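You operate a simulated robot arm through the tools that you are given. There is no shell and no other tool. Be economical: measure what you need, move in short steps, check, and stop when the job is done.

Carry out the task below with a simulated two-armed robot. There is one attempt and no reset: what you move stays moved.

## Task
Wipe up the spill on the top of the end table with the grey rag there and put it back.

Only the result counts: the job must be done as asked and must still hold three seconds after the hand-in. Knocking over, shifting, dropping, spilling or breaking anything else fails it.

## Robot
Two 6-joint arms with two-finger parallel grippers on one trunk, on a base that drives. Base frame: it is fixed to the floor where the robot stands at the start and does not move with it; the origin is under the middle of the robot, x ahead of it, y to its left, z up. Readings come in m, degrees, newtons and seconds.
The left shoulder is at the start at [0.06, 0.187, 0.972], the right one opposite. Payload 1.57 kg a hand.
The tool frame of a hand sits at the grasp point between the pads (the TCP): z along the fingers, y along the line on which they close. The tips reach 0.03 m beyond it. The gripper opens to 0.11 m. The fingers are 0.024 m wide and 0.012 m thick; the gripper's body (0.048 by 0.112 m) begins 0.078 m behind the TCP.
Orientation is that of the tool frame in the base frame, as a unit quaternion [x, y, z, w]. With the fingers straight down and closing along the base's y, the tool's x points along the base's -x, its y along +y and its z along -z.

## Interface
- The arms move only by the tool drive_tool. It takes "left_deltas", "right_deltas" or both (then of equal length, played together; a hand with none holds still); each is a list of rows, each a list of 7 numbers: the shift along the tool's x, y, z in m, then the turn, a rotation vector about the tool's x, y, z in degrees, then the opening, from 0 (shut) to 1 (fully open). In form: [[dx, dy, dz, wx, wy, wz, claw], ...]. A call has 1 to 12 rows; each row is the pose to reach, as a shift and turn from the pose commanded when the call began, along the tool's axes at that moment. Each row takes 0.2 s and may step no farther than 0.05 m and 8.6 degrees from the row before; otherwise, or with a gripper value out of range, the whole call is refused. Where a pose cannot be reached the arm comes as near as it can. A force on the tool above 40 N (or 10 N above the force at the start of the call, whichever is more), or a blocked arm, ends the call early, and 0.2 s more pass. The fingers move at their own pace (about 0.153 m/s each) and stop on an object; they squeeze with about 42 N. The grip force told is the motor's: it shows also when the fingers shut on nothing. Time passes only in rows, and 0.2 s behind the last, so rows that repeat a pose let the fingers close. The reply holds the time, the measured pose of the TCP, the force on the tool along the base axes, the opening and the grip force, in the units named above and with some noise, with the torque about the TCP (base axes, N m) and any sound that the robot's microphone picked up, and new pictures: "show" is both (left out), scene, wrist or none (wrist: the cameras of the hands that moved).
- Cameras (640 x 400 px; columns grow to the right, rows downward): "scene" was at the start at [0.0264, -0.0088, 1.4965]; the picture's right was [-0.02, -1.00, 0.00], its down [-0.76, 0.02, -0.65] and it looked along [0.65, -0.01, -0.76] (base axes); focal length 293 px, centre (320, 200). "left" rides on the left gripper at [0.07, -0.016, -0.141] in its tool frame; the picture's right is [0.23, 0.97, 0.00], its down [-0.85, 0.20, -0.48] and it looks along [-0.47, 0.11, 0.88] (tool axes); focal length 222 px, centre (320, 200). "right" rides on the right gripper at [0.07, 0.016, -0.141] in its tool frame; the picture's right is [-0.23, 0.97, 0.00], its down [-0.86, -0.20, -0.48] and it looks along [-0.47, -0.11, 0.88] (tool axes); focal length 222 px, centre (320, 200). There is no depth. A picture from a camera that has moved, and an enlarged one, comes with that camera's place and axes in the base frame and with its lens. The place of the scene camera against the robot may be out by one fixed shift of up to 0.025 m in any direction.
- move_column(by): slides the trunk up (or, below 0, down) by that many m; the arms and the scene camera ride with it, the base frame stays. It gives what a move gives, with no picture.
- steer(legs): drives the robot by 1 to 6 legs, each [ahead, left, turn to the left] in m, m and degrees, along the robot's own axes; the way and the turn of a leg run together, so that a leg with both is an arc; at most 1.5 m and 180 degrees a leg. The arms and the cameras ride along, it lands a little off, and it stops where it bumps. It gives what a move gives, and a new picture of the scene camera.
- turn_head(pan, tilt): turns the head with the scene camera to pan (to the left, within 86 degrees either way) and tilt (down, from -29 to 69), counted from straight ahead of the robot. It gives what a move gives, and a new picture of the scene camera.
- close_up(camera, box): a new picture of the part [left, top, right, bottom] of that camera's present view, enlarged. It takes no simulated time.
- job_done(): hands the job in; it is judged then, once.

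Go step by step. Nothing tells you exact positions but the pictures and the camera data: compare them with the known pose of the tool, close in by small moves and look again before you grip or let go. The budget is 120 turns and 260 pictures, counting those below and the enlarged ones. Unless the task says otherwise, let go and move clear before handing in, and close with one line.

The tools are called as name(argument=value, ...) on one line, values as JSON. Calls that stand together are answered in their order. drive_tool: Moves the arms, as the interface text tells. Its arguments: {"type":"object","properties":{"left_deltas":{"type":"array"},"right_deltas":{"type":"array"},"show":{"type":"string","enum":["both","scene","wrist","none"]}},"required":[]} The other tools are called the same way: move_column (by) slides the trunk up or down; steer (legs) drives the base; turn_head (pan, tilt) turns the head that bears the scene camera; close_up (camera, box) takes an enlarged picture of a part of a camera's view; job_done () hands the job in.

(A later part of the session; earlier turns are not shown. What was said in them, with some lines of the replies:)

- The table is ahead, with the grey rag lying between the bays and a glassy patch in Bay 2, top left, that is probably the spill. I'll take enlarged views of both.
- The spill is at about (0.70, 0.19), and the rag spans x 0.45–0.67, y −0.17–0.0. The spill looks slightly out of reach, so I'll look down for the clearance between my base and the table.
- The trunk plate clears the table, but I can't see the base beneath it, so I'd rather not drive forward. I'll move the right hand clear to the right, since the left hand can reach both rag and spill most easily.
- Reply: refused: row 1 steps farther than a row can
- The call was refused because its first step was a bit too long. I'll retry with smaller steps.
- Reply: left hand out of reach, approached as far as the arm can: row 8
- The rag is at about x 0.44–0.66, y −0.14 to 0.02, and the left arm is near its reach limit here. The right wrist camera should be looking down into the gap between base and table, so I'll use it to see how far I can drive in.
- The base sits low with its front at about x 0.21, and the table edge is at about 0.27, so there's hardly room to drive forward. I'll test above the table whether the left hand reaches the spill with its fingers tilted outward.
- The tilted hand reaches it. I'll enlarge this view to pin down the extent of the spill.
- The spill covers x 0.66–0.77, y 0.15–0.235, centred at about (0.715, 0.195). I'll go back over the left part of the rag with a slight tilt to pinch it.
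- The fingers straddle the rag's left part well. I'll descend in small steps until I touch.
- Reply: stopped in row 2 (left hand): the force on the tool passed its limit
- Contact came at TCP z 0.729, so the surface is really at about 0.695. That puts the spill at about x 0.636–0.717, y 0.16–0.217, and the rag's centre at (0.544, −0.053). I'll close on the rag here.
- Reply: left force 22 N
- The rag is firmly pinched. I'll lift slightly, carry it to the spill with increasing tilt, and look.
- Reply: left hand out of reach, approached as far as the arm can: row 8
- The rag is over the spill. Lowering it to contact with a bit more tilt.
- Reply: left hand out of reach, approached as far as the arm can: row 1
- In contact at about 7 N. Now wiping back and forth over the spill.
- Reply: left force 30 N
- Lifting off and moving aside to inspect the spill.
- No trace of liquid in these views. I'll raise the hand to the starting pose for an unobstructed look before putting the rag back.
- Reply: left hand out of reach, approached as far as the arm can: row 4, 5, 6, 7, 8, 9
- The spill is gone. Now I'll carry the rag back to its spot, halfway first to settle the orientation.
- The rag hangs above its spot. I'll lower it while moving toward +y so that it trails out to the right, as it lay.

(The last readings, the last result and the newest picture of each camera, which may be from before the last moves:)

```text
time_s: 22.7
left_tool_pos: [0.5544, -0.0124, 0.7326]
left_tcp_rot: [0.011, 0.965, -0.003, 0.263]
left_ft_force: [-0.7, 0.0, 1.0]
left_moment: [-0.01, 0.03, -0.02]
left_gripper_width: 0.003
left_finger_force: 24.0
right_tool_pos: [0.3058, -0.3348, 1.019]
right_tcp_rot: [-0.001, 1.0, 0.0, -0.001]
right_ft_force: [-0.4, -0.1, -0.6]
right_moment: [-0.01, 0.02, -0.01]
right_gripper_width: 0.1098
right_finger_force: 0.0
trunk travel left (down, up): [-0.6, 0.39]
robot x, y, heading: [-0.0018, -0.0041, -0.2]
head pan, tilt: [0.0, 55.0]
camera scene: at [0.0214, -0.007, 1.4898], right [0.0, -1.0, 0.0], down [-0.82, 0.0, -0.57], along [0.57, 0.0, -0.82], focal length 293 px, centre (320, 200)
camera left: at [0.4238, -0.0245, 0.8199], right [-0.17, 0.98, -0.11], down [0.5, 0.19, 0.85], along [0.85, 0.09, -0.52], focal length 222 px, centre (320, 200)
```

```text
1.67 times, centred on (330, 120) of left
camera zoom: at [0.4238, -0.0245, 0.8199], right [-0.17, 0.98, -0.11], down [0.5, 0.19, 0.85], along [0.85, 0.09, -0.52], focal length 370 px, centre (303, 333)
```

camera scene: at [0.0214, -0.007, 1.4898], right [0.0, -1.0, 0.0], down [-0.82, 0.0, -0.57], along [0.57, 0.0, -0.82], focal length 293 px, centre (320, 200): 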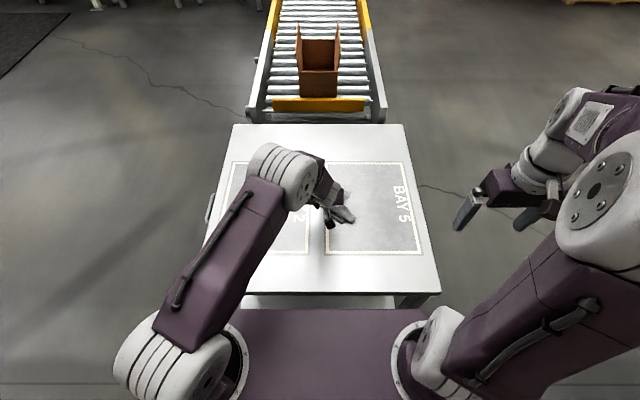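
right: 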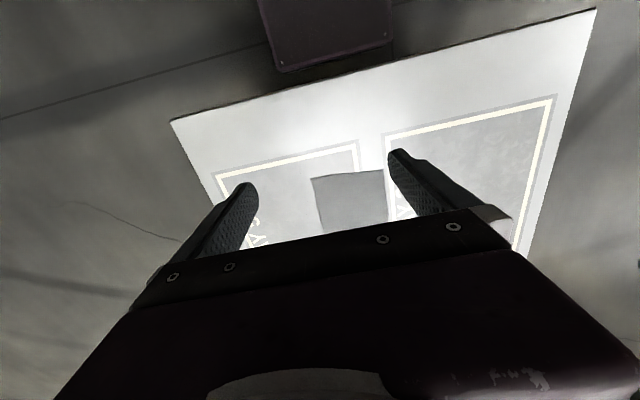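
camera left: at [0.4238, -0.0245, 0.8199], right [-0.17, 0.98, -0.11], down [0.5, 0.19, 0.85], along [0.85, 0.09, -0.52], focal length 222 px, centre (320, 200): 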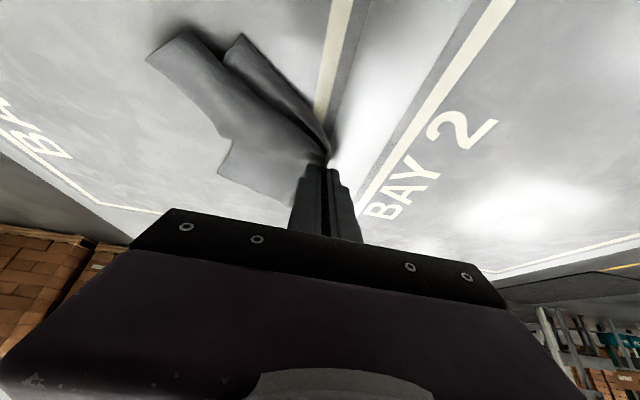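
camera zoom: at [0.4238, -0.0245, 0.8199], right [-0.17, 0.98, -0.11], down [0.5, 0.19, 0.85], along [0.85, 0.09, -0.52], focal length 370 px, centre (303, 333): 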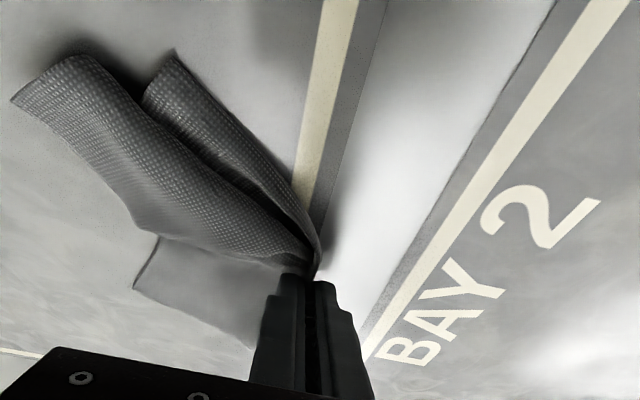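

The rag is laid out to the right, back on its original place. Releasing and backing off.

drive_tool(left_deltas=[[0, 0, 0, 0, 0, 0, 0.3], [0, 0, 0, 0, 0, 0, 0.6], [0, 0, 0, 0, 0, 0, 0.6], [-0.005, 0, -0.02, 0, 0, 0, 0.6], [-0.015, 0, -0.05, 0, 0, 0, 0.6], [-0.03, 0, -0.09, 0, 0, 0, 0.6]])

close_up(camera="left", box=[160, 0, 500, 240])

```text
time_s: 24.1
left_tool_pos: [0.5338, -0.0119, 0.8266]
left_tcp_rot: [0.012, 0.965, -0.003, 0.263]
left_ft_force: [-0.1, 0.1, 1.3]
left_moment: [0.02, 0.01, -0.01]
left_gripper_width: 0.066
left_finger_force: 0.1
right_tool_pos: [0.3049, -0.3344, 1.0202]
right_tcp_rot: [0.0, 1.0, 0.0, 0.002]
right_ft_force: [-0.3, -0.9, 1.5]
right_moment: [-0.01, -0.05, 0.0]
right_gripper_width: 0.1098
right_finger_force: 0.1
trunk travel left (down, up): [-0.6, 0.39]
robot x, y, heading: [0.0018, 0.0005, 0.0]
head pan, tilt: [0.0, 55.0]
camera scene: at [0.02, -0.0071, 1.4897], right [0.0, -1.0, 0.0], down [-0.82, 0.0, -0.57], along [0.57, 0.0, -0.82], focal length 293 px, centre (320, 200)
camera left: at [0.4022, -0.0253, 0.9133], right [-0.17, 0.98, -0.11], down [0.5, 0.19, 0.85], along [0.85, 0.09, -0.52], focal length 222 px, centre (320, 200)
```

scene: 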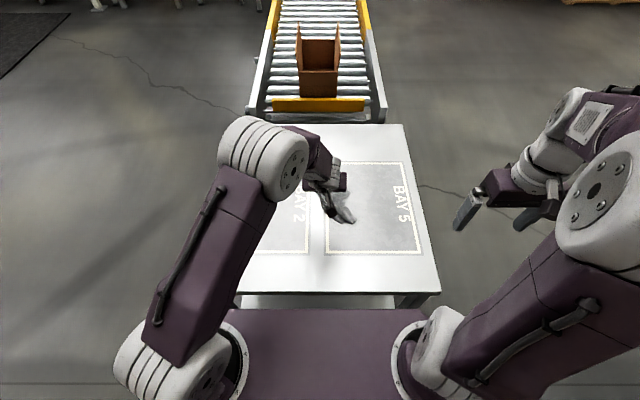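
left: 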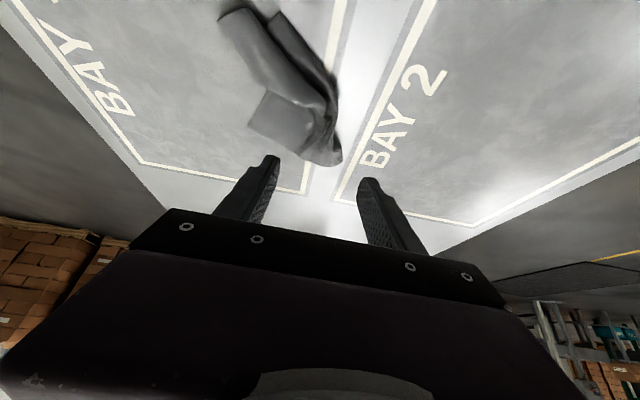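

```text
1.67 times, centred on (330, 120) of left
camera zoom: at [0.4022, -0.0253, 0.9133], right [-0.17, 0.98, -0.11], down [0.5, 0.19, 0.85], along [0.85, 0.09, -0.52], focal length 370 px, centre (303, 333)
```

zoom: 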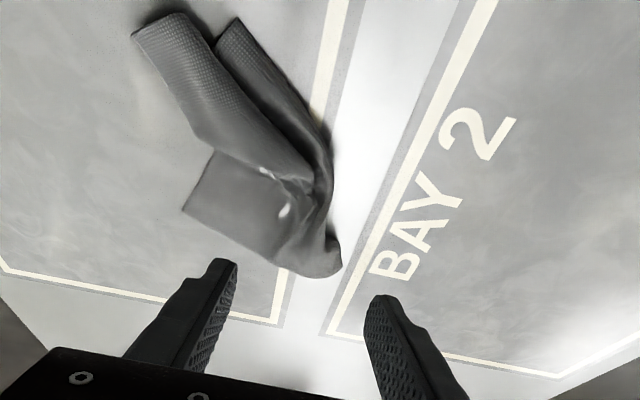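

Released. I'll move the hand back to clear the view and check the table as a whole.

drive_tool(left_deltas=[[-0.01, 0.03, -0.03, 0, 4, 0, 0.8], [-0.02, 0.06, -0.06, 0, 8, 0, 0.8], [-0.02, 0.1, -0.08, 0, 12, 0, 0.8], [-0.02, 0.14, -0.1, 0, 16, 0, 0.8], [-0.02, 0.18, -0.12, 0, 20, 0, 0.8], [-0.015, 0.22, -0.13, 0, 24, 0, 0.8], [-0.005, 0.26, -0.14, 0, 28, 0, 0.8], [0.01, 0.29, -0.15, 0, 30, 0, 0.8]])

close_up(camera="scene", box=[200, 120, 440, 280])

```text
time_s: 25.9
left_tool_pos: [0.4251, 0.2501, 0.8966]
left_tcp_rot: [0.015, 0.996, 0.084, 0.035]
left_ft_force: [-0.6, 0.7, 0.0]
left_moment: [-0.02, -0.01, 0.03]
left_gripper_width: 0.0882
left_finger_force: 0.1
left hand out of reach, approached as far as the arm can: row 3, 4, 5, 6, 7, 8
right_tool_pos: [0.3063, -0.335, 1.0197]
right_tcp_rot: [0.0, 1.0, 0.0, -0.001]
right_ft_force: [-0.2, -0.8, 0.5]
right_moment: [-0.03, -0.01, 0.05]
right_gripper_width: 0.11
right_finger_force: 0.0
trunk travel left (down, up): [-0.6, 0.39]
robot x, y, heading: [-0.0017, 0.002, -0.2]
head pan, tilt: [0.0, 55.0]
camera scene: at [0.0209, -0.0088, 1.4898], right [0.0, -1.0, 0.0], down [-0.82, 0.0, -0.57], along [0.57, 0.0, -0.82], focal length 293 px, centre (320, 200)
camera left: at [0.3457, 0.2131, 1.0276], right [-0.21, 0.97, 0.15], down [0.82, 0.09, 0.56], along [0.53, 0.24, -0.81], focal length 222 px, centre (320, 200)
```

scene: 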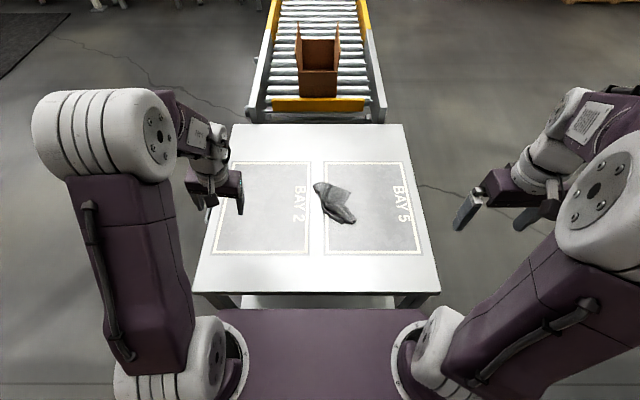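
left: 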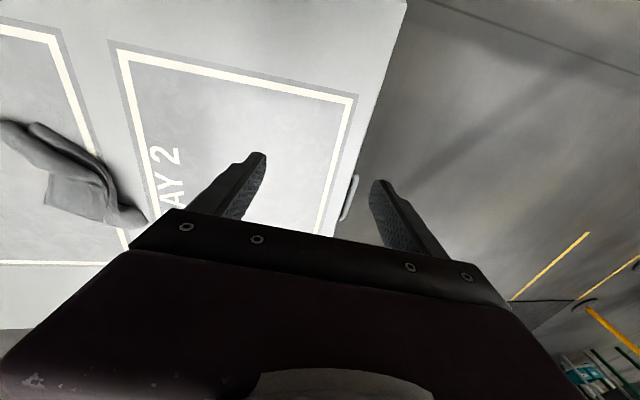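

```text
2.50 times, centred on (320, 200) of scene
camera zoom: at [0.0209, -0.0088, 1.4898], right [0.0, -1.0, 0.0], down [-0.82, 0.0, -0.57], along [0.57, 0.0, -0.82], focal length 732 px, centre (320, 200)
```

zoom: 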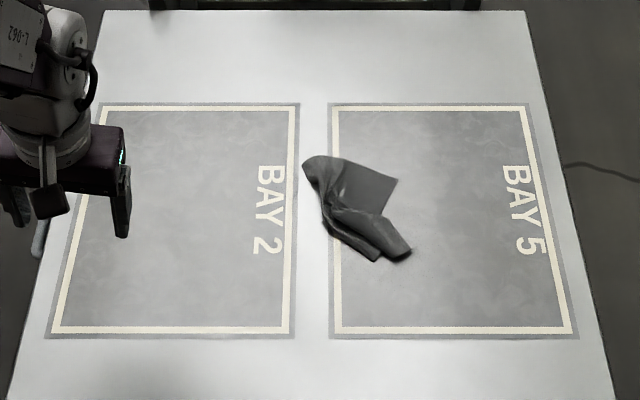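

Bay 2 is clean, the rag is back within about 3 cm of where it lay, and nothing else has moved. Both hands are clear, so I'm handing in.

job_done()

```text
The job is handed in.
```

I wiped up the spill on the end table and put the grey rag back about 3 cm from where it was; it's crumpled now instead of lying flat.
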